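You operate a simulated robot arm through the tools that you are given. There is no shell and no other tool. Be economical: measure what you need, move in short steps, check, and stop when the job is done.

You are at the controls of a simulated two-armed robot. One attempt, no reset.

Task
Tip the silver tin and the small tray into the bowl and shake it level.
Fine: tin, tray and bowl go back. Set down upright: tin.

It is judged by the outcome, as a careful person would: the job done as asked, and still so three seconds after it is handed in. It fails if anything else is knocked over, pushed out of place, dropped, spilled or broken.

Robot
Two 7-joint arms with fingered hands on one trunk that stands fixed in place. Base frame: the origin is at the foot of the trunk, x ahead of it, y to its left, z up; the work surface is at about z = 0.8. Units: m, degrees, N and s.
The left shoulder is at [0.07, 0.172, 1.352], the right one opposite. Payload 5 kg a hand.
The tool frame of a hand sits at the grasp point between the pads (the TCP): z along the fingers, y along the line on which they close. The tips reach 0.043 m beyond it. Largest opening 0.144 m; the body of the gripper starts 0.05 m behind the TCP. The gripper is a hand of 5 fingers: y runs from the thumb to the fingers, the wrist lies at [-0.021, -0.124, -0.221] in the tool frame.
Orientation is told as [roll, pitch, yaw] about the base's x, y, z axes, in that order, counted from this pose: with the fingers straight down and the wrist toward the robot, the tool's x, y and z point along [0, 1, 0], [1, 0, 0] and [0, 0, -1] of the base frame.

Tools
- The arms move only by the tool step_arm. It takes "left_targets", "right_targets" or both (then of equal length, played together; a hand with none holds still); each is a list of rows, each a list of 6 numbers: the shift along the base's x, y, z in units of 500 mm (1.0 is 500 mm), then the turn, a rotation vector about the base's x, y, z in units of 120 degrees (1.0 is 120 degrees). In form: [[dx, dy, dz, rx, ry, rz], ...]. A call has 1 to 12 rows; each row is the pose to reach, as a shift and turn from the pose commanded when the call began. A call with a number of a shift or a turn outside -1 to 1 is refused whole. A row lasts 0.2 s, in which the tool goes at most 0.05 m and 8.6 degrees; a call with a longer step from one row to the next is refused whole. A pose out of reach is approached as far as the arm can. The call stops where the force on the tool passes 60 N (or 10 N more than at its start, if that is more) or the arm is blocked; 0.2 s more then pass. In this call time passes only in rows, and 0.2 s behind the last. The reply holds the time, the measured pose of the TCP, the force on the tool along the base axes, the opening and the grip force, in the units named above and with some noise, with the torque about the TCP (base axes, N m) and any sound that the robot's microphone picked up, and new pictures: "views" is both (left out), scene, wrist or none (wrist: the cameras of the hands that moved).
- Cameras (640 x 400 px; columns grow to the right, rows downward): "scene" is now at [0.1413, -0.0236, 1.5918]; the picture's right is [-0.23, -0.97, 0.00], its down [-0.63, 0.15, -0.76] and it looks along [0.74, -0.18, -0.65] (base axes); focal length 361 px, centre (320, 200). "left" rides on the left gripper at [-0.086, -0.108, -0.168] in its tool frame; the picture's right is [-0.80, -0.28, 0.53], its down [0.54, -0.73, 0.42] and it looks along [0.27, 0.63, 0.73] (tool axes); focal length 275 px, centre (320, 200). "right" rides on the right gripper at [0.086, -0.108, -0.168] in its tool frame; the picture's right is [-0.80, 0.28, -0.53], its down [-0.54, -0.73, 0.42] and it looks along [-0.27, 0.63, 0.73] (tool axes); focal length 275 px, centre (320, 200). There is no depth. A picture from a camera that has moved, and an enlarged one, comes with that camera's place and axes in the base frame and with its lens. The place of the scene camera against the robot may be out by one fixed shift of up to 0.025 m in any direction.
- raise_lower(by): slides the trunk up (or, below 0, down) by that many m; the arms and the scene camera ride with it, the base frame stays. It gives what a move gives, with no picture.
- set_fingers(index, middle, ring, little, thumb_bend, thumb_turn, hand): sets how far each is bent, from 0 (flat) to 1 (curled in); at 0.3 the hand is open as for a grip, at 0.7 the pads meet at the TCP. One left out holds its place. A second passes; each finger stops where it meets its share of the squeeze, and holds until it gets a number again. It is the only way to open and close the hand. It gives what a move gives, with no picture; readings hold the bend of each and the force on index, middle, ring, little, thumb and palm. thumb_turn goes from beside the hand (0) to across from the fingers (1), as for a grip.
- pan_tilt(pan, tilt): turns the head with the scene camera to pan (to the left, within 86 degrees either way) and tilt (down, from -29 to 69), counted from straight ahead of the robot. It gives what a move gives, and a new picture of the scene camera.
- zoom(camera, box): a new picture of the part [left, top, right, bottom] of that camera's present view, enlarged. It takes no simulated time.
- job_done(): hands the job in; it is judged then, once.

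Work in short steps. Places have to be worked out from the pictures, the camera data and where the tool is seen: move nearer, look again, correct. Check each grasp and each placing, and mend what went wrong. You have 120 turns and 200 pictures in all, those below and enlarged ones among them. Open the grippers and draw the arms clear of the work before you hand the job in, unless the task says otherwise; then end with one line.

The tools are called after "Request:" as name(argument=value, ...) on one line, values as JSON. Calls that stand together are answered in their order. step_arm: Moves the arms, as the interface text tells. Its arguments: {"type":"object","properties":{"left_targets":{"type":"array","items":{"type":"array","items":{"type":"number"}}},"right_targets":{"type":"array","items":{"type":"array","items":{"type":"number"}}},"views":{"type":"string","enum":["both","scene","wrist","none"]}},"required":[]} The other tools are called the same way: raise_lower (by) slides the trunk up or down; set_fingers (index, middle, ring, little, thumb_bend, thumb_turn, hand) moves the fingers one by one; pan_tilt (pan, tilt) turns the head that bears the scene camera; zoom (camera, box) takes an enlarged picture of a part of a camera's view; job_done () hands the job in.

At the start:

```text
time_s: 0.0
left_tool_pos: [0.7495, 0.1967, 1.1951]
left_orientation: [0.0, 0.1, 0.1]
left_wrist_force: [-0.2, -0.1, 0.2]
left_wrist_torque: [-0.02, 0.01, 0.01]
left_width: 0.1436
left_grip_force: 0.0
left_shape: jaw
left_bend: [0.3, 0.3, 0.3, 0.3, 0.3, 0.98]
left_finger forces: [0.1, 0.0, 0.0, 0.1, 0.1, 0.0]
right_tool_pos: [0.7675, -0.3832, 1.1269]
right_orientation: [0.0, 0.0, 0.1]
right_wrist_force: [0.2, 0.3, 0.4]
right_wrist_torque: [0.03, 0.0, 0.01]
right_width: 0.1435
right_grip_force: 0.1
right_shape: jaw
right_bend: [0.3, 0.3, 0.3, 0.3, 0.3, 0.98]
right_finger forces: [0.1, 0.0, 0.0, 0.0, 0.0, 0.0]
trunk travel left (down, up): [-0.45, 0.49]
head pan, tilt: [-13.4, 40.7]
```

scene: 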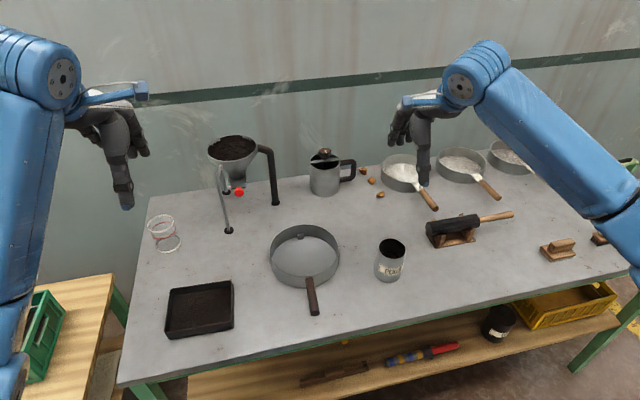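
right: 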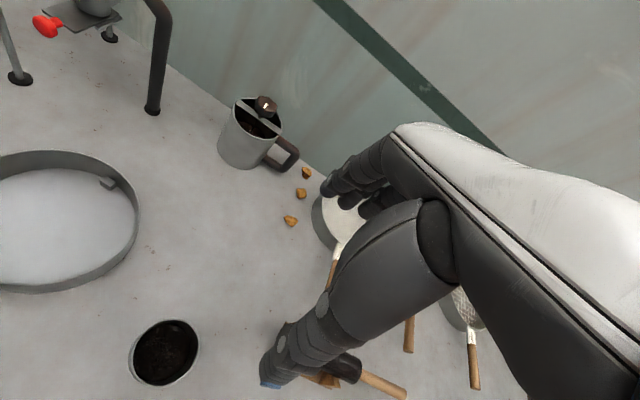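
left: 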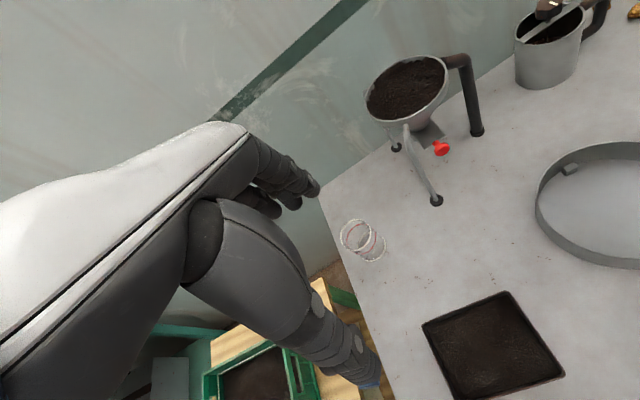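

I'll start by enlarging the main objects in the scene view.

Request:
zoom(camera="scene", box=[140, 200, 440, 388])

Request:
zoom(camera="scene", box=[300, 120, 640, 332])

Request:
pan_tilt(pan=0, tilt=55)

```text
2.13 times, centred on (290, 294) of scene
camera zoom: at [0.1413, -0.0236, 1.5918], right [-0.23, -0.97, 0.0], down [-0.63, 0.15, -0.76], along [0.74, -0.18, -0.65], focal length 767 px, centre (384, 0)
```

zoom: 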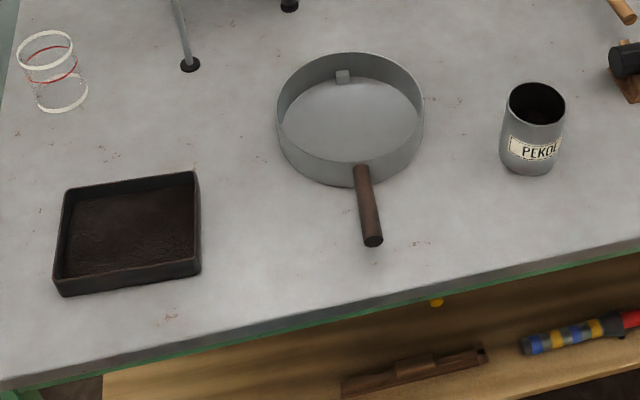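

```text
1.88 times, centred on (470, 226) of scene
camera zoom: at [0.1413, -0.0236, 1.5918], right [-0.23, -0.97, 0.0], down [-0.63, 0.15, -0.76], along [0.74, -0.18, -0.65], focal length 679 px, centre (38, 151)
```

zoom: 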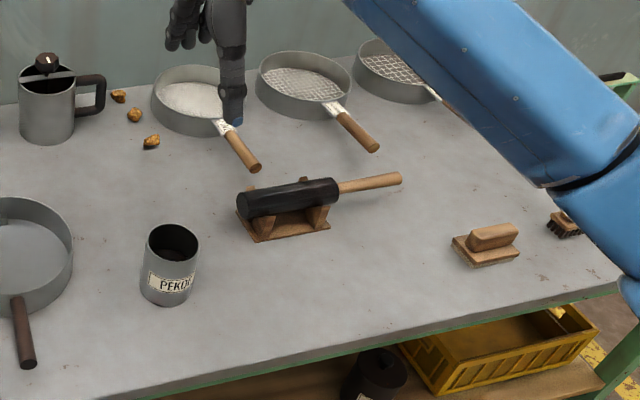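

```text
time_s: 0.8
left_tool_pos: [0.7503, 0.195, 1.1969]
left_orientation: [0.0, 0.0, 0.1]
left_wrist_force: [0.2, 0.3, 0.3]
left_wrist_torque: [-0.05, 0.01, 0.0]
left_width: 0.1434
left_grip_force: 0.1
left_shape: jaw
left_bend: [0.3, 0.3, 0.3, 0.3, 0.3, 0.98]
left_finger forces: [0.1, 0.0, 0.0, 0.1, 0.0, 0.0]
right_tool_pos: [0.7667, -0.3827, 1.1267]
right_orientation: [0.0, 0.0, 0.1]
right_wrist_force: [0.5, -0.4, -0.1]
right_wrist_torque: [-0.01, 0.0, 0.0]
right_width: 0.1436
right_grip_force: 0.1
right_shape: jaw
right_bend: [0.3, 0.3, 0.3, 0.3, 0.3, 0.98]
right_finger forces: [0.0, 0.1, 0.0, 0.0, 0.0, 0.0]
trunk travel left (down, up): [-0.45, 0.49]
head pan, tilt: [0.0, 55.0]
camera scene: at [0.1312, -0.004, 1.5722], right [0.0, -1.0, 0.0], down [-0.82, 0.0, -0.57], along [0.57, 0.0, -0.82], focal length 361 px, centre (320, 200)
```

scene: 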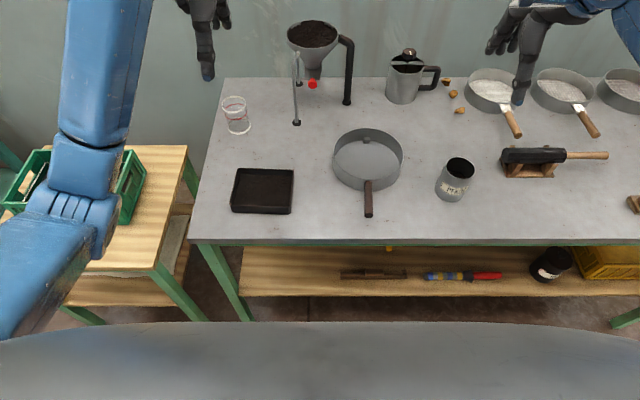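

The PEKOE tin stands near (0.68, -0.335), the tray near (0.68, 0.15), and the pan near (0.79, -0.13) with its handle pointing at me. I'll turn the right hand to a side grasp (fingers pointing left), to the right of the tin and still high.

Request:
step_arm(right_targets=[[-0.015, -0.025, -0.005, 0.068, 0, 0], [-0.03, -0.05, -0.01, 0.136, 0, 0], [-0.045, -0.08, -0.02, 0.204, 0, 0], [-0.06, -0.11, -0.03, 0.272, 0, 0], [-0.075, -0.14, -0.045, 0.34, 0, 0], [-0.09, -0.17, -0.06, 0.409, 0, 0], [-0.11, -0.2, -0.08, 0.477, 0, 0], [-0.13, -0.22, -0.1, 0.545, 0, 0], [-0.15, -0.24, -0.12, 0.614, 0, 0], [-0.165, -0.25, -0.14, 0.682, 0, 0], [-0.174, -0.26, -0.154, 0.75, 0, 0]])

```text
time_s: 3.2
left_tool_pos: [0.7503, 0.1958, 1.1965]
left_orientation: [0.1, 0.1, 0.2]
left_wrist_force: [0.7, 0.3, -0.4]
left_wrist_torque: [0.0, 0.01, 0.0]
left_width: 0.1437
left_grip_force: 0.0
left_shape: jaw
left_bend: [0.3, 0.3, 0.3, 0.3, 0.3, 0.98]
left_finger forces: [0.0, 0.0, 0.1, 0.0, 0.0, 0.0]
right_tool_pos: [0.6796, -0.5139, 1.0499]
right_orientation: [90.2, 0.0, -0.1]
right_wrist_force: [0.5, -0.7, 0.3]
right_wrist_torque: [-0.06, -0.04, 0.03]
right_width: 0.1438
right_grip_force: 0.0
right_shape: jaw
right_bend: [0.3, 0.3, 0.3, 0.3, 0.3, 0.98]
right_finger forces: [0.1, 0.0, 0.0, 0.0, 0.1, 0.1]
trunk travel left (down, up): [-0.45, 0.49]
head pan, tilt: [0.0, 55.0]
camera scene: at [0.1318, -0.0041, 1.5721], right [0.0, -1.0, 0.0], down [-0.82, 0.0, -0.57], along [0.57, 0.0, -0.82], focal length 361 px, centre (320, 200)
camera right: at [0.571, -0.6813, 1.1362], right [0.28, -0.53, -0.8], down [-0.73, 0.42, -0.54], along [0.63, 0.73, -0.27], focal length 275 px, centre (320, 200)
```

scene: 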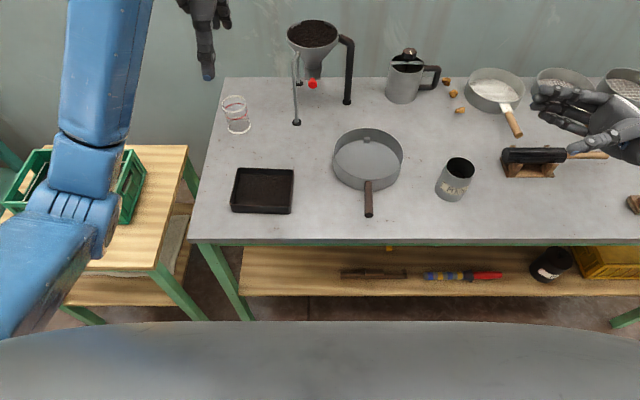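
right: 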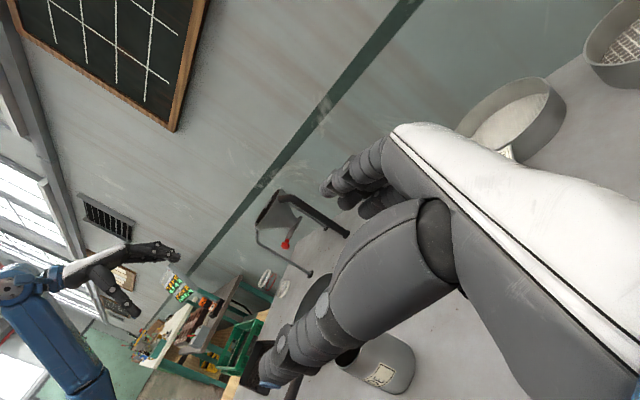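

The rolling tool stand lies close behind the hand, so I'll yaw the approach by 30° so the hand comes from the robot side. Then I'll lower it to tin mid-height, about 0.13 m short of the tin.

Request:
step_arm(right_targets=[[-0.033, 0.034, 0, 0, 0, -0.0625], [-0.065, 0.068, 0, 0, 0, -0.125], [-0.098, 0.102, 0, 0, 0, -0.1875], [-0.13, 0.13, 0, 0, 0, -0.25], [-0.13, 0.13, -0.09, 0, 0, -0.25], [-0.13, 0.13, -0.18, 0, 0, -0.25], [-0.13, 0.13, -0.27, 0, 0, -0.25], [-0.13, 0.13, -0.36, 0, 0, -0.25]])

```text
time_s: 5.0
left_tool_pos: [0.7453, 0.199, 1.201]
left_orientation: [-0.1, -0.2, 0.1]
left_wrist_force: [-1.0, 0.4, -0.1]
left_wrist_torque: [-0.07, -0.07, 0.03]
left_width: 0.1436
left_grip_force: 0.1
left_shape: jaw
left_bend: [0.3, 0.3, 0.3, 0.3, 0.3, 0.98]
left_finger forces: [0.0, 0.0, 0.0, 0.0, 0.0, 0.0]
right_tool_pos: [0.6145, -0.4467, 0.8777]
right_orientation: [90.0, -0.8, -30.2]
right_wrist_force: [6.3, -5.9, 31.4]
right_wrist_torque: [-3.33, 0.49, 0.69]
right_width: 0.1438
right_grip_force: 0.0
right_shape: jaw
right_bend: [0.3, 0.3, 0.3, 0.3, 0.3, 0.98]
right_finger forces: [0.0, 0.0, 0.0, 1.6, 0.0, 29.8]
trunk travel left (down, up): [-0.45, 0.49]
head pan, tilt: [0.0, 55.0]
camera scene: at [0.1256, 0.0001, 1.5736], right [0.0, -1.0, 0.0], down [-0.82, 0.0, -0.58], along [0.58, 0.0, -0.82], focal length 361 px, centre (320, 200)
camera right: at [0.435, -0.5367, 0.9628], right [-0.01, -0.61, -0.79], down [-0.41, 0.73, -0.55], along [0.91, 0.32, -0.26], focal length 275 px, centre (320, 200)
```

scene: 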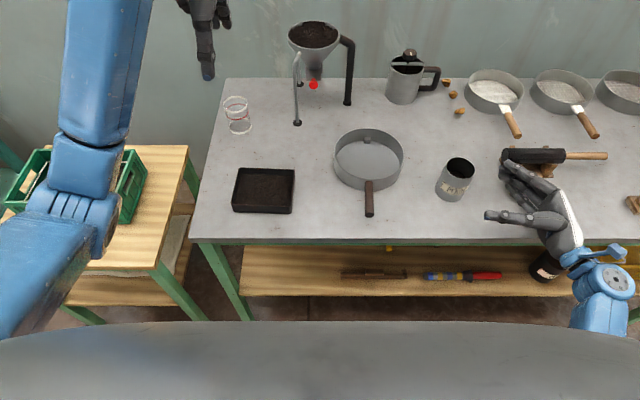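
right: 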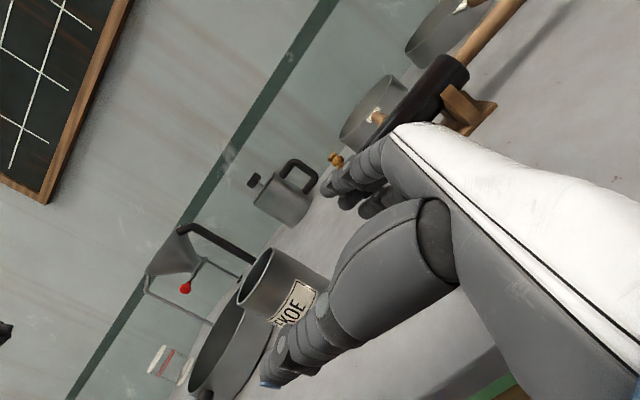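

The palm is pressing on the table (about 30 N), so the hand is too low for a level approach. I'll rise and tilt the fingers down 30°, which keeps the wrist higher.

Request:
step_arm(right_targets=[[0, 0, 0.06, 0, 0, 0], [0, 0, 0.1, -0.054, 0.031, 0], [-0.01, -0.01, 0.1, -0.108, 0.0625, 0], [-0.01, -0.01, 0.1, -0.162, 0.094, 0], [-0.01, -0.01, 0.1, -0.2165, 0.125, 0], [-0.01, -0.01, 0.06, -0.2165, 0.125, 0]])

Request:
zoom(camera="scene", box=[400, 120, 640, 270])

```text
time_s: 6.4
left_tool_pos: [0.7505, 0.195, 1.1956]
left_orientation: [-0.1, 0.1, 0.2]
left_wrist_force: [-0.7, 0.0, -0.8]
left_wrist_torque: [0.03, 0.01, -0.01]
left_width: 0.1437
left_grip_force: 0.1
left_shape: jaw
left_bend: [0.3, 0.3, 0.3, 0.3, 0.3, 0.98]
left_finger forces: [0.0, 0.0, 0.0, 0.0, 0.0, 0.0]
right_tool_pos: [0.6101, -0.4541, 0.8987]
right_orientation: [59.9, 0.1, -29.9]
right_wrist_force: [1.1, 0.1, -0.1]
right_wrist_torque: [0.01, 0.0, -0.01]
right_width: 0.144
right_grip_force: 0.0
right_shape: jaw
right_bend: [0.3, 0.3, 0.3, 0.3, 0.3, 0.98]
right_finger forces: [0.0, 0.0, 0.0, 0.0, 0.0, 0.0]
trunk travel left (down, up): [-0.45, 0.49]
head pan, tilt: [0.0, 55.0]
camera scene: at [0.1317, -0.0047, 1.5721], right [0.0, -1.0, 0.0], down [-0.82, 0.0, -0.57], along [0.57, 0.0, -0.82], focal length 361 px, centre (320, 200)
camera right: at [0.465, -0.4883, 1.0583], right [-0.18, -0.89, -0.42], down [-0.58, 0.44, -0.68], along [0.79, 0.12, -0.6], focal length 275 px, centre (320, 200)
```

scene: 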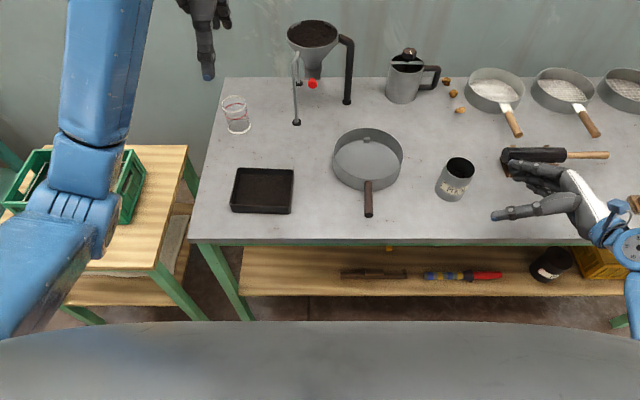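
right: 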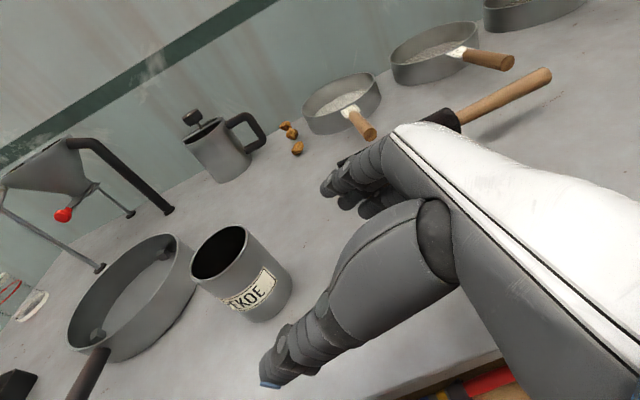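

```text
2.67 times, centred on (520, 195) of scene
camera zoom: at [0.1317, -0.0047, 1.5721], right [0.0, -1.0, 0.0], down [-0.82, 0.0, -0.57], along [0.57, 0.0, -0.82], focal length 962 px, centre (-213, 213)
```

zoom: 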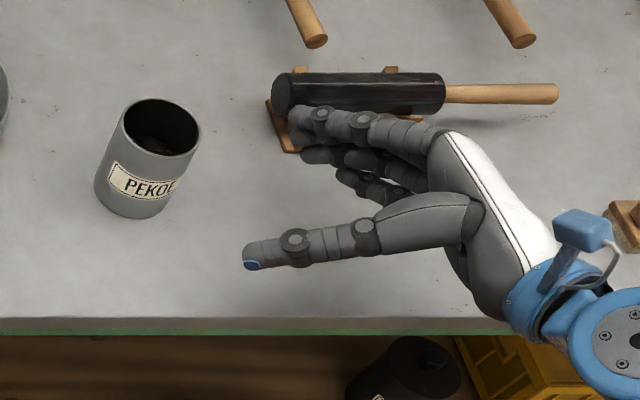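

From the wrist view I put the tin at (0.68, -0.336), about 90 mm tall and 65 mm across. I'll lower to z≈0.868 and slide the open hand around it, stopping about 12 mm short of its axis.

Request:
step_arm(right_targets=[[0, 0, -0.03, 0, 0, 0], [0, 0, -0.062, 0, 0, 0], [0.03, 0.05, -0.062, 0, 0, 0], [0.06, 0.1, -0.062, 0, 0, 0], [0.09, 0.15, -0.062, 0, 0, 0], [0.11, 0.185, -0.062, 0, 0, 0], [0.128, 0.214, -0.062, 0, 0, 0]])

Request:
zoom(camera="scene", box=[360, 110, 600, 260])

```text
time_s: 8.0
left_tool_pos: [0.7502, 0.1955, 1.1964]
left_orientation: [0.0, 0.1, 0.1]
left_wrist_force: [0.8, -0.3, 0.4]
left_wrist_torque: [-0.02, -0.01, 0.0]
left_width: 0.1435
left_grip_force: 0.2
left_shape: jaw
left_bend: [0.3, 0.3, 0.3, 0.3, 0.3, 0.98]
left_finger forces: [0.1, 0.1, 0.0, 0.0, 0.1, 0.0]
right_tool_pos: [0.6743, -0.3462, 0.8691]
right_orientation: [60.0, 0.0, -30.0]
right_wrist_force: [0.0, -0.1, -1.0]
right_wrist_torque: [0.01, -0.01, -0.01]
right_width: 0.1438
right_grip_force: 0.0
right_shape: jaw
right_bend: [0.3, 0.3, 0.3, 0.3, 0.3, 0.98]
right_finger forces: [0.0, 0.0, 0.0, 0.0, 0.0, 0.0]
trunk travel left (down, up): [-0.45, 0.49]
head pan, tilt: [0.0, 55.0]
camera scene: at [0.1314, -0.0037, 1.5721], right [0.0, -1.0, 0.0], down [-0.82, 0.0, -0.57], along [0.57, 0.0, -0.82], focal length 361 px, centre (320, 200)
camera right: at [0.5285, -0.3808, 1.0273], right [-0.18, -0.89, -0.42], down [-0.58, 0.44, -0.68], along [0.79, 0.12, -0.6], focal length 275 px, centre (320, 200)
```

scene: 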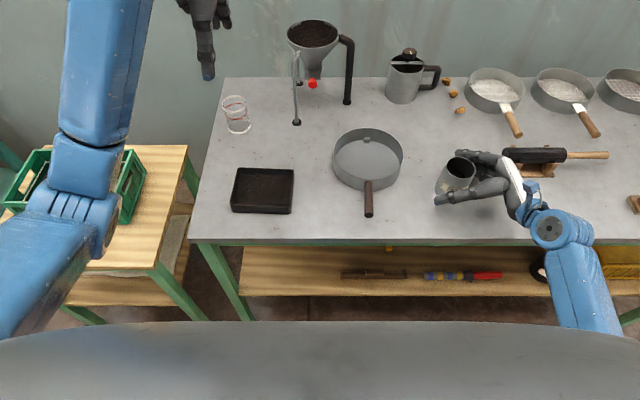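
right: 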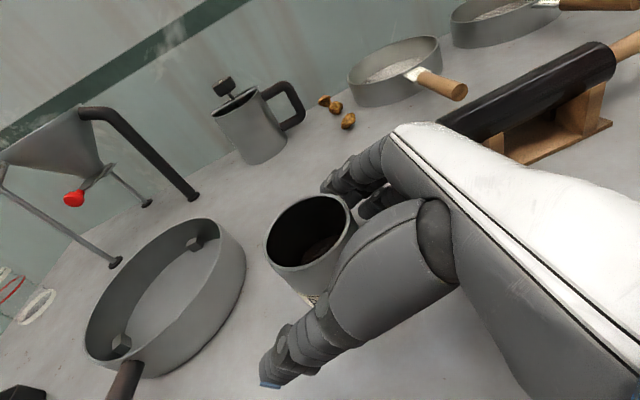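

```text
2.67 times, centred on (480, 185) of scene
camera zoom: at [0.1314, -0.0037, 1.5721], right [0.0, -1.0, 0.0], down [-0.82, 0.0, -0.57], along [0.57, 0.0, -0.82], focal length 962 px, centre (-107, 240)
```

zoom: 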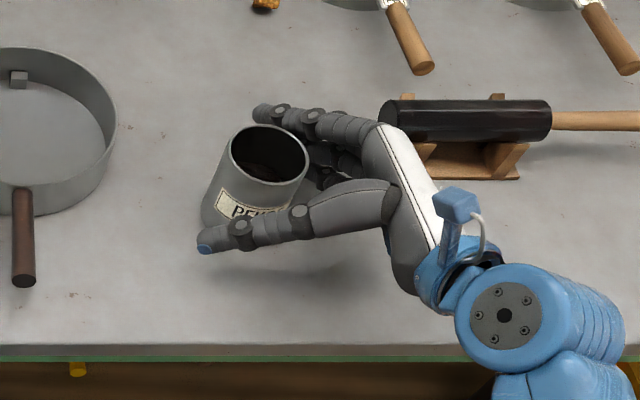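

The tin is between thumb and fingers. The index sits near rim height, so I'll grip with the middle, ring, little and thumb first.

Request:
set_fingers(hand="right", middle=0.6, ring=0.6, little=0.6, thumb_bend=0.6)

Request:
zoom(camera="scene", box=[360, 110, 600, 260])

Request:
zoom(camera="right", box=[200, 130, 480, 400])

```text
time_s: 9.0
left_tool_pos: [0.7493, 0.1959, 1.1964]
left_orientation: [0.0, 0.0, 0.2]
left_wrist_force: [0.5, -0.7, -1.8]
left_wrist_torque: [-0.01, -0.03, 0.04]
left_width: 0.1437
left_grip_force: 0.1
left_shape: jaw
left_bend: [0.3, 0.3, 0.3, 0.3, 0.3, 0.98]
left_finger forces: [0.0, 0.0, 0.0, 0.0, 0.0, 0.0]
right_tool_pos: [0.6731, -0.3455, 0.871]
right_orientation: [60.0, -0.1, -29.9]
right_wrist_force: [1.3, -1.2, 8.8]
right_wrist_torque: [-0.13, -0.37, -0.03]
right_width: 0.1092
right_grip_force: 13.8
right_shape: fingers
right_bend: [0.3, 0.56, 0.55, 0.6, 0.55, 0.96]
right_finger forces: [0.0, 6.6, 6.3, 1.8, 13.1, 0.0]
trunk travel left (down, up): [-0.45, 0.49]
head pan, tilt: [0.0, 55.0]
```

```text
2.67 times, centred on (480, 185) of scene
camera zoom: at [0.1303, -0.0035, 1.5723], right [0.0, -1.0, 0.0], down [-0.82, 0.0, -0.57], along [0.57, 0.0, -0.82], focal length 962 px, centre (-107, 240)
```

zoom: 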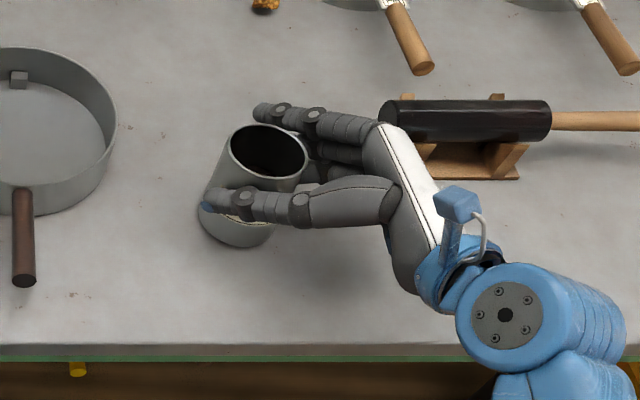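

```text
1.48 times, centred on (340, 265) of right
camera zoom: at [0.5279, -0.381, 1.0286], right [-0.18, -0.89, -0.42], down [-0.58, 0.44, -0.68], along [0.79, 0.12, -0.6], focal length 408 px, centre (290, 104)
```

zoom: 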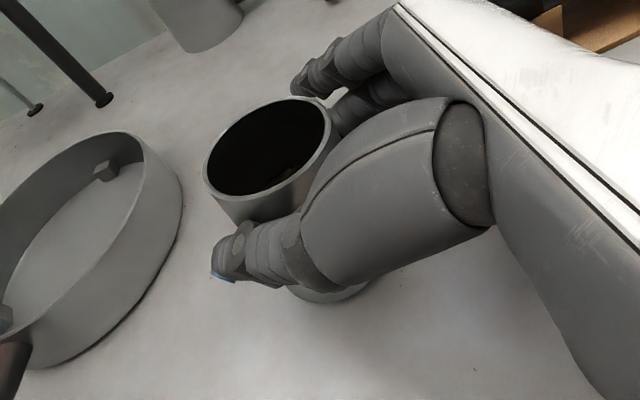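

Grip is holding (about 13 N). I'll add the index, then lift a little and check.

Request:
set_fingers(hand="right", index=0.58, middle=0.65, ring=0.65, little=0.65, thumb_bend=0.65)

Request:
step_arm(right_targets=[[0, 0, 0.02, 0, 0, 0], [0, 0, 0.06, 0, 0, 0], [0, 0, 0.12, 0, 0, 0], [0, 0, 0.2, 0, 0, 0], [0, 0, 0.28, 0, 0, 0]])

```text
time_s: 10.0
left_tool_pos: [0.7493, 0.1965, 1.1981]
left_orientation: [0.1, 0.1, 0.1]
left_wrist_force: [0.3, -0.1, -0.4]
left_wrist_torque: [0.01, 0.01, -0.03]
left_width: 0.1436
left_grip_force: 0.2
left_shape: jaw
left_bend: [0.3, 0.3, 0.3, 0.3, 0.3, 0.98]
left_finger forces: [0.0, 0.1, 0.0, 0.1, 0.0, 0.0]
right_tool_pos: [0.6725, -0.3469, 0.8696]
right_orientation: [60.0, -0.1, -30.0]
right_wrist_force: [3.3, -1.0, 11.3]
right_wrist_torque: [-0.09, -0.58, -0.03]
right_width: 0.0677
right_grip_force: 22.3
right_shape: fingers
right_bend: [0.53, 0.57, 0.56, 0.65, 0.57, 0.95]
right_finger forces: [7.3, 8.2, 8.1, 0.1, 22.0, 0.0]
trunk travel left (down, up): [-0.45, 0.49]
head pan, tilt: [0.0, 55.0]
```

```text
time_s: 11.2
left_tool_pos: [0.7493, 0.1959, 1.1967]
left_orientation: [0.0, 0.0, 0.1]
left_wrist_force: [-0.6, 0.1, 0.6]
left_wrist_torque: [-0.02, 0.03, 0.02]
left_width: 0.1437
left_grip_force: 0.1
left_shape: jaw
left_bend: [0.3, 0.3, 0.3, 0.3, 0.3, 0.98]
left_finger forces: [0.0, 0.0, 0.1, 0.0, 0.0, 0.0]
right_tool_pos: [0.6753, -0.3457, 1.0088]
right_orientation: [60.0, 0.0, -29.9]
right_wrist_force: [-0.2, -0.5, -1.3]
right_wrist_torque: [-0.01, 0.02, -0.01]
right_width: 0.0679
right_grip_force: 22.2
right_shape: fingers
right_bend: [0.53, 0.57, 0.56, 0.65, 0.57, 0.95]
right_finger forces: [7.6, 7.4, 7.1, 0.0, 22.3, 0.0]
trunk travel left (down, up): [-0.45, 0.49]
head pan, tilt: [0.0, 55.0]
camera scene: at [0.131, -0.0037, 1.572], right [0.0, -1.0, 0.0], down [-0.82, 0.0, -0.57], along [0.57, 0.0, -0.82], focal length 361 px, centre (320, 200)
camera right: at [0.5294, -0.381, 1.1678], right [-0.18, -0.89, -0.42], down [-0.58, 0.44, -0.68], along [0.79, 0.12, -0.6], focal length 275 px, centre (320, 200)
```

scene: 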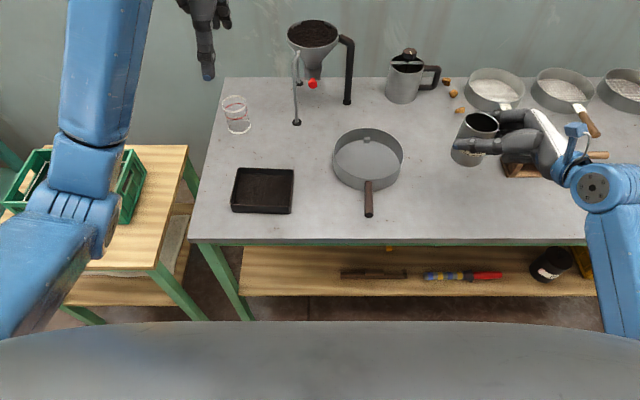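
right: 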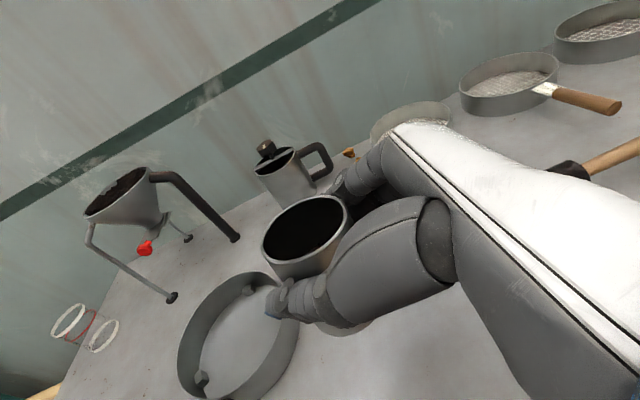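

The tin is lifted and steady. Next I'll carry it level to above the pan (centre ~(0.79, -0.125)) and begin tilting slowly.

Request:
step_arm(right_targets=[[0.02, 0.04, 0, 0, 0, 0], [0.06, 0.11, 0, 0, 0, 0], [0.1, 0.19, 0, 0, 0, 0], [0.14, 0.27, 0, 0, 0, 0], [0.18, 0.34, 0, 0, 0, 0], [0.2, 0.38, 0, 0, 0, 0], [0.208, 0.398, 0, 0, 0, 0], [0.208, 0.398, -0.02, -0.058, 0.0333, 0], [0.208, 0.398, -0.04, -0.116, 0.0667, 0], [0.208, 0.398, -0.05, -0.173, 0.1, 0]])

```text
time_s: 13.4
left_tool_pos: [0.7505, 0.1964, 1.1961]
left_orientation: [0.1, 0.1, 0.1]
left_wrist_force: [-0.2, -0.3, -0.3]
left_wrist_torque: [-0.01, 0.02, -0.02]
left_width: 0.1437
left_grip_force: 0.2
left_shape: jaw
left_bend: [0.3, 0.3, 0.3, 0.3, 0.3, 0.98]
left_finger forces: [0.0, 0.0, 0.0, 0.0, 0.0, 0.0]
right_tool_pos: [0.7783, -0.1467, 0.983]
right_orientation: [35.9, 0.1, -30.0]
right_wrist_force: [-0.6, 1.0, -0.9]
right_wrist_torque: [0.03, -0.02, -0.02]
right_width: 0.0677
right_grip_force: 22.3
right_shape: fingers
right_bend: [0.53, 0.57, 0.56, 0.65, 0.57, 0.95]
right_finger forces: [7.7, 7.4, 7.1, 0.1, 22.2, 0.1]
trunk travel left (down, up): [-0.45, 0.49]
head pan, tilt: [0.0, 55.0]
camera scene: at [0.1318, -0.0033, 1.572], right [0.0, -1.0, 0.0], down [-0.82, 0.0, -0.57], along [0.57, 0.0, -0.82], focal length 361 px, centre (320, 200)
camera right: at [0.6697, -0.1179, 1.1702], right [-0.23, -0.97, -0.03], down [-0.73, 0.2, -0.66], along [0.65, -0.13, -0.75], focal length 275 px, centre (320, 200)
```

scene: 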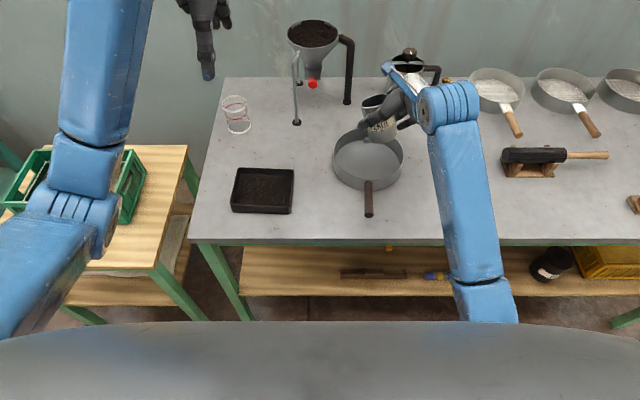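
right: 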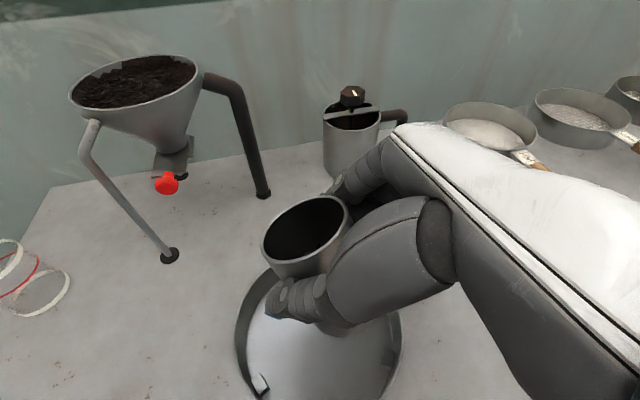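

I'll enlarge the scene view to confirm where the tin's mouth is relative to the pan.

Request:
zoom(camera="scene", box=[290, 60, 450, 240])

Request:
zoom(camera="right", box=[200, 180, 480, 400])

```text
2.22 times, centred on (370, 150) of scene
camera zoom: at [0.1318, -0.0033, 1.572], right [0.0, -1.0, 0.0], down [-0.82, 0.0, -0.57], along [0.57, 0.0, -0.82], focal length 801 px, centre (209, 311)
```

zoom: 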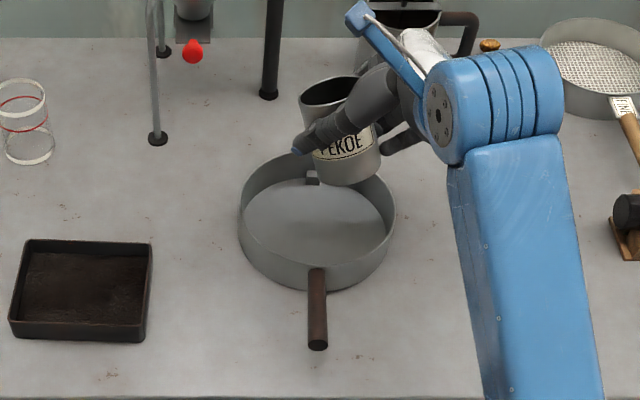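

```text
1.82 times, centred on (340, 290) of right
camera zoom: at [0.6697, -0.1179, 1.1702], right [-0.23, -0.97, -0.03], down [-0.73, 0.2, -0.66], along [0.65, -0.13, -0.75], focal length 500 px, centre (284, 36)
```

zoom: 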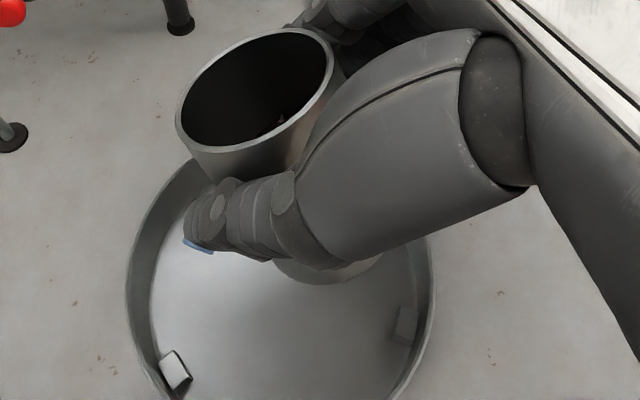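

Combining the wrist views puts the pan centre at about (0.77, -0.124), r≈0.096. I'll shift slightly toward myself and tilt on to about 90°, watching the flow.

Request:
step_arm(right_targets=[[-0.025, -0.01, -0.01, 0, 0, 0], [-0.045, -0.018, -0.03, -0.058, 0.0333, 0], [-0.045, -0.018, -0.036, -0.116, 0.0667, 0], [-0.045, -0.018, -0.036, -0.173, 0.1, 0], [-0.045, -0.018, -0.036, -0.231, 0.1333, 0], [-0.045, -0.018, -0.036, -0.289, 0.1667, 0]])

Request:
zoom(camera="right", box=[200, 180, 480, 400])

```text
time_s: 14.8
left_tool_pos: [0.7505, 0.1964, 1.196]
left_orientation: [0.0, 0.0, 0.1]
left_wrist_force: [0.1, 0.2, 0.0]
left_wrist_torque: [-0.04, -0.02, 0.02]
left_width: 0.1437
left_grip_force: 0.0
left_shape: jaw
left_bend: [0.3, 0.3, 0.3, 0.3, 0.3, 0.98]
left_finger forces: [0.0, 0.0, 0.0, 0.0, 0.0, 0.0]
right_tool_pos: [0.7562, -0.1562, 0.9659]
right_orientation: [-4.2, 0.0, -30.0]
right_wrist_force: [0.6, -0.1, -1.0]
right_wrist_torque: [0.04, -0.08, -0.06]
right_width: 0.0678
right_grip_force: 22.2
right_shape: fingers
right_bend: [0.53, 0.57, 0.57, 0.65, 0.57, 0.95]
right_finger forces: [7.7, 7.3, 6.8, 0.0, 22.0, 0.0]
trunk travel left (down, up): [-0.45, 0.49]
head pan, tilt: [0.0, 55.0]
camera scene: at [0.1319, -0.0029, 1.572], right [0.0, -1.0, 0.0], down [-0.82, 0.0, -0.57], along [0.57, 0.0, -0.82], focal length 361 px, centre (320, 200)
camera right: at [0.7102, -0.0164, 1.1269], right [-0.13, -0.8, 0.59], down [-0.91, -0.13, -0.38], along [0.38, -0.59, -0.71], focal length 275 px, centre (320, 200)
```

scene: 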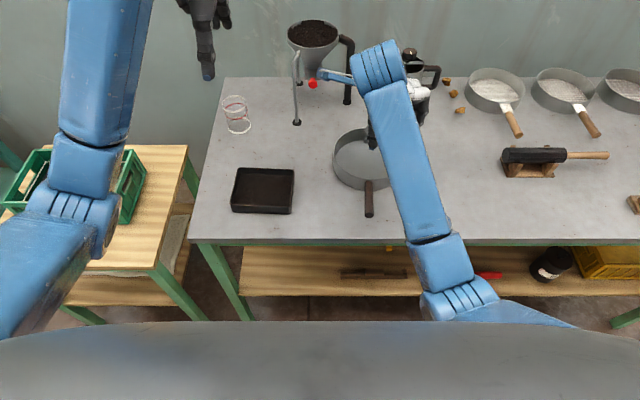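
right: 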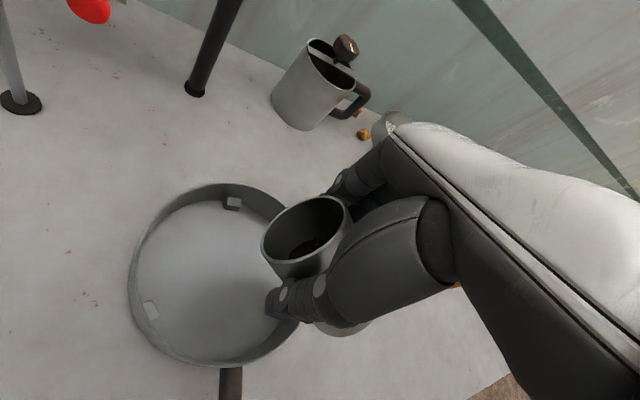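

```text
1.82 times, centred on (340, 290) of right
camera zoom: at [0.7102, -0.0164, 1.1269], right [-0.13, -0.8, 0.59], down [-0.91, -0.13, -0.38], along [0.38, -0.59, -0.71], focal length 500 px, centre (284, 36)
```

zoom: 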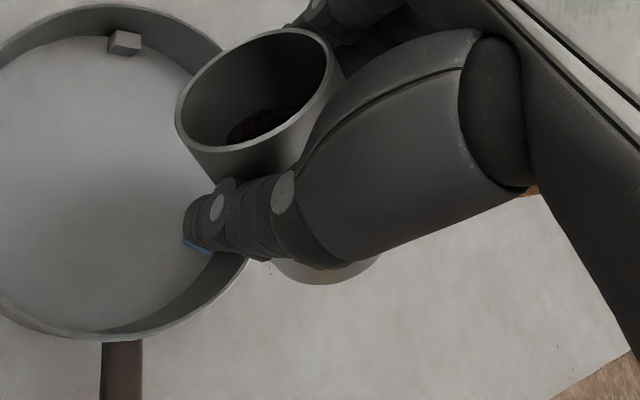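

Tilt is 64° with tea still inside, and the lip is right above the pan's centre (0.77, -0.122). I'll keep tilting in smaller steps.

Request:
step_arm(right_targets=[[0, 0, 0, -0.043, 0.025, 0], [0, 0, 0, -0.087, 0.05, 0], [0.003, 0.005, 0, -0.13, 0.075, 0], [0.006, 0.01, 0, -0.173, 0.1, 0], [0.008, 0.014, 0, -0.217, 0.125, 0], [0.008, 0.014, 0, -0.217, 0.125, 0]], views="wrist")

```text
time_s: 16.2
left_tool_pos: [0.7496, 0.1952, 1.1968]
left_orientation: [0.0, 0.1, 0.1]
left_wrist_force: [-0.2, -0.2, 0.7]
left_wrist_torque: [0.02, -0.04, -0.02]
left_width: 0.1437
left_grip_force: 0.0
left_shape: jaw
left_bend: [0.3, 0.3, 0.3, 0.3, 0.3, 0.98]
left_finger forces: [0.0, 0.1, 0.1, 0.1, 0.0, 0.0]
right_tool_pos: [0.7592, -0.1488, 0.9662]
right_orientation: [-34.2, 0.1, -29.9]
right_wrist_force: [-0.6, -0.3, -1.3]
right_wrist_torque: [0.05, -0.04, 0.0]
right_width: 0.0675
right_grip_force: 21.5
right_shape: fingers
right_bend: [0.53, 0.57, 0.57, 0.65, 0.57, 0.95]
right_finger forces: [7.7, 7.3, 6.7, 0.0, 22.0, 0.0]
trunk travel left (down, up): [-0.45, 0.49]
head pan, tilt: [0.0, 55.0]
camera right: at [0.7475, 0.048, 1.0569], right [0.07, -0.45, 0.89], down [-0.97, -0.23, -0.05], along [0.23, -0.86, -0.46], focal length 275 px, centre (320, 200)
```

right: 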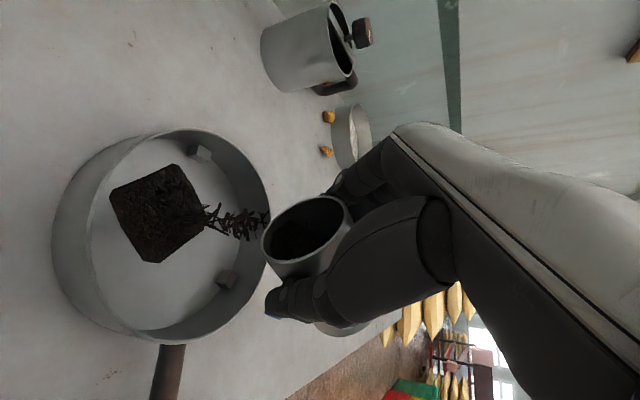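

Tea is landing near the pan's centre. I'll continue to about 140° to empty it.

Request:
step_arm(right_targets=[[0, 0, 0, 0, 0, 0], [0, 0, 0, -0.03, 0.0175, 0], [0, 0, 0, -0.06, 0.035, 0], [0.004, 0.007, 0.01, -0.1, 0.058, 0], [0.008, 0.014, 0.02, -0.15, 0.0867, 0], [0.01, 0.017, 0.02, -0.2, 0.1155, 0], [0.012, 0.02, 0.02, -0.25, 0.144, 0], [0.012, 0.02, 0.02, -0.29, 0.167, 0], [0.012, 0.02, 0.02, -0.29, 0.167, 0], [0.012, 0.02, 0.02, -0.29, 0.167, 0], [0.012, 0.02, 0.02, -0.29, 0.167, 0]], views="wrist")

```text
time_s: 18.6
left_tool_pos: [0.7503, 0.1956, 1.1963]
left_orientation: [0.0, 0.1, 0.2]
left_wrist_force: [-0.6, -0.5, 0.0]
left_wrist_torque: [-0.01, -0.01, 0.0]
left_width: 0.1437
left_grip_force: 0.0
left_shape: jaw
left_bend: [0.3, 0.3, 0.3, 0.3, 0.3, 0.98]
left_finger forces: [0.0, 0.1, 0.0, 0.1, 0.0, 0.1]
right_tool_pos: [0.7651, -0.1388, 0.9759]
right_orientation: [-74.3, 0.0, -29.9]
right_wrist_force: [0.3, -0.4, -1.0]
right_wrist_torque: [0.05, 0.0, 0.05]
right_width: 0.0679
right_grip_force: 22.3
right_shape: fingers
right_bend: [0.53, 0.57, 0.57, 0.65, 0.57, 0.95]
right_finger forces: [7.6, 7.2, 6.9, 0.0, 22.0, 0.1]
trunk travel left (down, up): [-0.45, 0.49]
head pan, tilt: [0.0, 55.0]
camera right: at [0.7629, 0.0747, 0.9391], right [0.39, 0.12, 0.91], down [-0.91, -0.12, 0.41], along [0.16, -0.99, 0.06], focal length 275 px, centre (320, 200)
```

right: 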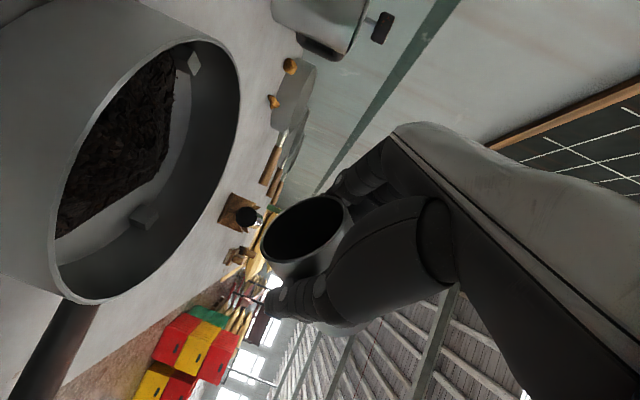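

I'll check whether the tin is empty.

Request:
zoom(camera="right", box=[240, 180, 380, 290])

Request:
step_arm(right_targets=[[0.012, 0.02, 0, 0, 0, 0], [0, 0, 0, 0, 0, 0], [0, 0, 0.03, 0, 0, 0], [0, 0, 0, 0, 0, 0], [0, 0, 0.03, 0, 0, 0], [0, 0, 0, 0, 0, 0], [0, 0, 0, 0, 0, 0]])

```text
3.64 times, centred on (310, 235) of right
camera zoom: at [0.7629, 0.0747, 0.9391], right [0.39, 0.12, 0.91], down [-0.91, -0.12, 0.41], along [0.16, -0.99, 0.06], focal length 1001 px, centre (356, 73)
```

zoom: 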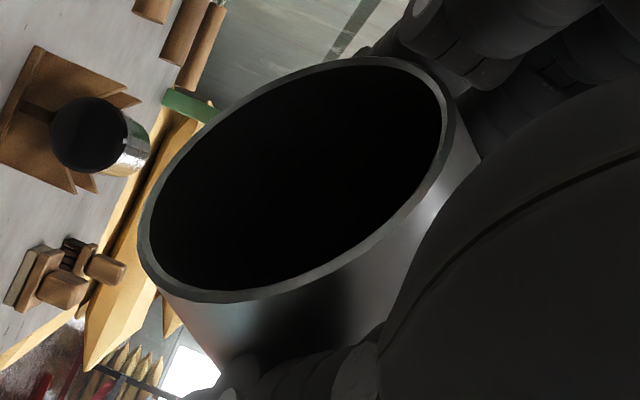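

```text
time_s: 20.2
left_tool_pos: [0.7505, 0.1957, 1.1966]
left_orientation: [-0.1, 0.1, 0.2]
left_wrist_force: [0.6, -0.8, -0.5]
left_wrist_torque: [-0.01, 0.0, 0.0]
left_width: 0.1434
left_grip_force: 0.0
left_shape: jaw
left_bend: [0.3, 0.3, 0.3, 0.3, 0.3, 0.98]
left_finger forces: [0.0, 0.0, 0.0, 0.0, 0.0, 0.0]
right_tool_pos: [0.7659, -0.1373, 0.9758]
right_orientation: [-74.2, 0.0, -30.0]
right_wrist_force: [-1.2, -0.1, -1.0]
right_wrist_torque: [0.04, -0.02, 0.02]
right_width: 0.0681
right_grip_force: 21.5
right_shape: fingers
right_bend: [0.53, 0.57, 0.57, 0.65, 0.57, 0.95]
right_finger forces: [7.6, 7.2, 6.9, 0.0, 21.9, 0.1]
trunk travel left (down, up): [-0.45, 0.49]
head pan, tilt: [0.0, 55.0]
camera scene: at [0.1315, -0.0038, 1.5721], right [0.0, -1.0, 0.0], down [-0.82, 0.0, -0.57], along [0.57, 0.0, -0.82], focal length 361 px, centre (320, 200)
camera right: at [0.7631, 0.0755, 0.9388], right [0.4, 0.12, 0.91], down [-0.91, -0.12, 0.41], along [0.16, -0.99, 0.06], focal length 275 px, centre (320, 200)
```

scene: 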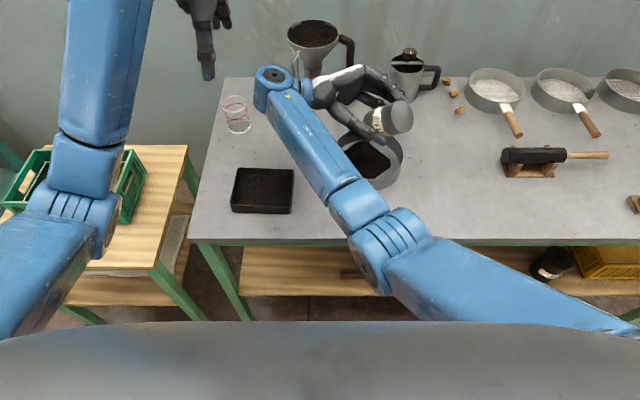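
right: 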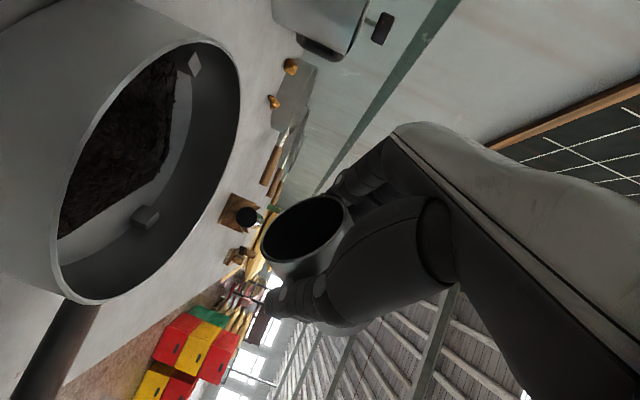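

The tin is empty. I'll bring it back upright along the same path.

Request:
step_arm(right_targets=[[0, 0, 0, 0.06, -0.0346, 0], [0, 0, 0.01, 0.12, -0.0693, 0], [0, 0, 0.02, 0.18, -0.104, 0], [0, 0, 0.03, 0.24, -0.1386, 0], [0, 0, 0.04, 0.3, -0.1732, 0], [0, 0, 0.05, 0.36, -0.2078, 0], [0, 0, 0.06, 0.42, -0.2425, 0], [0, 0, 0.07, 0.48, -0.2771, 0], [0, 0, 0.07, 0.54, -0.3118, 0], [0, 0, 0.07, 0.6, -0.3464, 0], [0, 0, 0.07, 0.66, -0.381, 0], [0, 0, 0.07, 0.72, -0.4157, 0]], views="none")

```text
time_s: 21.9
left_tool_pos: [0.7497, 0.1968, 1.197]
left_orientation: [0.2, 0.1, 0.0]
left_wrist_force: [-0.4, 0.0, 0.8]
left_wrist_torque: [0.01, -0.01, 0.0]
left_width: 0.1438
left_grip_force: 0.1
left_shape: jaw
left_bend: [0.3, 0.3, 0.3, 0.3, 0.3, 0.98]
left_finger forces: [0.0, 0.0, 0.0, 0.1, 0.0, 0.0]
right_tool_pos: [0.7822, -0.2425, 1.0229]
right_orientation: [-20.0, -5.8, -34.6]
right_wrist_force: [-0.3, -0.6, -1.2]
right_wrist_torque: [0.04, -0.02, 0.01]
right_width: 0.0679
right_grip_force: 22.6
right_shape: fingers
right_bend: [0.53, 0.57, 0.57, 0.65, 0.57, 0.95]
right_finger forces: [7.7, 7.3, 6.9, 0.1, 22.0, 0.0]
trunk travel left (down, up): [-0.45, 0.49]
head pan, tilt: [0.0, 55.0]
stopped in row 8 (right hand): the arm was blocked; the commanded pose is now the measured one
```

The arm reported a block and the pose drifted, so I'll look before going on.

Request:
step_arm(right_targets=[[0, 0, 0, 0, 0, 0]])

```text
time_s: 22.2
left_tool_pos: [0.749, 0.1968, 1.1969]
left_orientation: [0.0, 0.0, 0.2]
left_wrist_force: [-0.5, -0.2, 0.3]
left_wrist_torque: [0.0, -0.03, 0.01]
left_width: 0.1438
left_grip_force: 0.0
left_shape: jaw
left_bend: [0.3, 0.3, 0.3, 0.3, 0.3, 0.98]
left_finger forces: [0.1, 0.1, 0.1, 0.0, 0.0, 0.0]
right_tool_pos: [0.7821, -0.2416, 1.0219]
right_orientation: [-19.9, -5.7, -34.6]
right_wrist_force: [0.2, -0.3, -1.1]
right_wrist_torque: [0.04, -0.01, -0.02]
right_width: 0.0678
right_grip_force: 21.6
right_shape: fingers
right_bend: [0.53, 0.57, 0.57, 0.65, 0.57, 0.95]
right_finger forces: [7.6, 7.3, 6.9, 0.0, 22.0, 0.1]
trunk travel left (down, up): [-0.45, 0.49]
head pan, tilt: [0.0, 55.0]
camera scene: at [0.1311, -0.0038, 1.5721], right [0.0, -1.0, 0.0], down [-0.82, 0.0, -0.57], along [0.57, 0.0, -0.82], focal length 361 px, centre (320, 200)
camera right: at [0.7609, -0.0598, 1.1398], right [-0.15, -0.58, 0.8], down [-0.95, -0.14, -0.28], along [0.28, -0.8, -0.53], focal length 275 px, centre (320, 200)
```

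scene: 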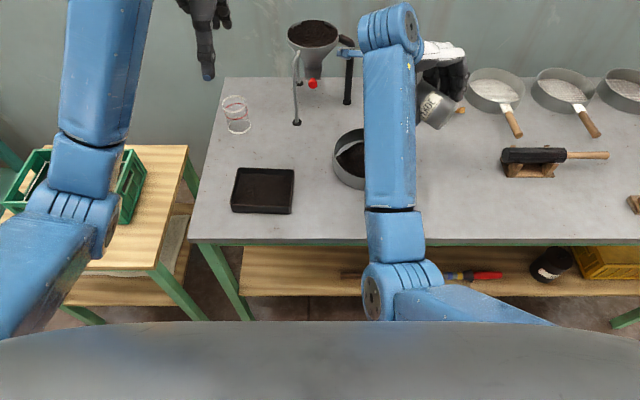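
right: 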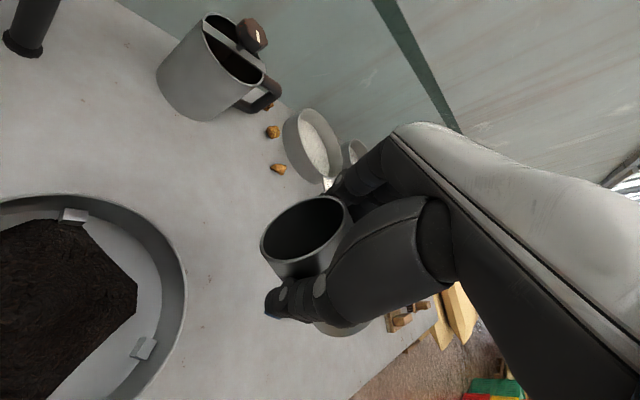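

Nothing is touched, and the elbow seems tucked against the trunk. I'll first move the hand right and up, keeping its orientation, then turn it.

Request:
step_arm(right_targets=[[-0.02, -0.06, 0.04, 0, 0, 0], [-0.04, -0.13, 0.08, 0, 0, 0], [-0.06, -0.2, 0.12, 0, 0, 0], [-0.08, -0.27, 0.14, 0, 0, 0], [-0.1, -0.32, 0.16, 0, 0, 0]], views="scene")

```text
time_s: 23.4
left_tool_pos: [0.7498, 0.1959, 1.1966]
left_orientation: [0.0, -0.1, 0.1]
left_wrist_force: [-0.4, -0.7, -0.2]
left_wrist_torque: [0.0, 0.03, 0.0]
left_width: 0.1438
left_grip_force: 0.0
left_shape: jaw
left_bend: [0.3, 0.3, 0.3, 0.3, 0.3, 0.98]
left_finger forces: [0.1, 0.2, 0.0, 0.1, 0.0, 0.0]
right_tool_pos: [0.7324, -0.399, 1.1025]
right_orientation: [-19.8, -5.3, -34.3]
right_wrist_force: [-0.1, -0.2, -0.3]
right_wrist_torque: [0.0, -0.05, -0.03]
right_width: 0.0678
right_grip_force: 21.4
right_shape: fingers
right_bend: [0.53, 0.57, 0.57, 0.65, 0.57, 0.95]
right_finger forces: [7.8, 7.3, 6.9, 0.0, 21.9, 0.0]
trunk travel left (down, up): [-0.45, 0.49]
head pan, tilt: [0.0, 55.0]
camera scene: at [0.1309, -0.0043, 1.5721], right [0.0, -1.0, 0.0], down [-0.82, 0.0, -0.57], along [0.57, 0.0, -0.82], focal length 361 px, centre (320, 200)
```

scene: 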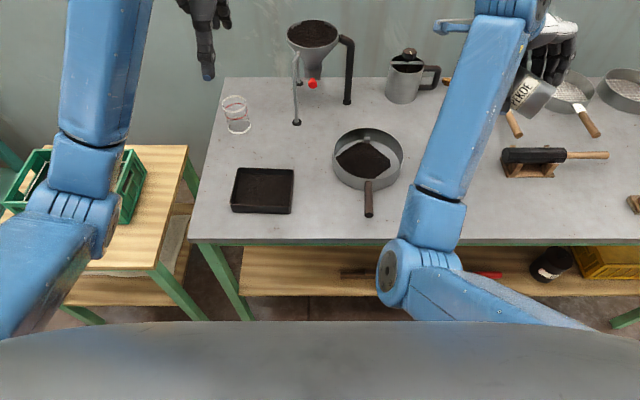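

The hand is clear. First I'll correct the small yaw and pitch drift.

Request:
step_arm(right_targets=[[0, 0, 0, 0.011, 0.019, 0.018], [0, 0, 0, 0.022, 0.038, 0.036]], views="none")

```text
time_s: 24.1
left_tool_pos: [0.7496, 0.1951, 1.1965]
left_orientation: [0.0, 0.1, 0.2]
left_wrist_force: [0.1, -0.2, 0.3]
left_wrist_torque: [0.03, 0.0, 0.02]
left_width: 0.1436
left_grip_force: 0.1
left_shape: jaw
left_bend: [0.3, 0.3, 0.3, 0.3, 0.3, 0.98]
left_finger forces: [0.0, 0.0, 0.0, 0.0, 0.1, 0.0]
right_tool_pos: [0.733, -0.3997, 1.1]
right_orientation: [-20.0, -0.1, -30.0]
right_wrist_force: [0.4, 0.0, -1.2]
right_wrist_torque: [0.02, -0.04, -0.02]
right_width: 0.0678
right_grip_force: 21.7
right_shape: fingers
right_bend: [0.53, 0.57, 0.57, 0.65, 0.57, 0.95]
right_finger forces: [7.8, 7.2, 6.9, 0.0, 21.7, 0.0]
trunk travel left (down, up): [-0.45, 0.49]
head pan, tilt: [0.0, 55.0]
```

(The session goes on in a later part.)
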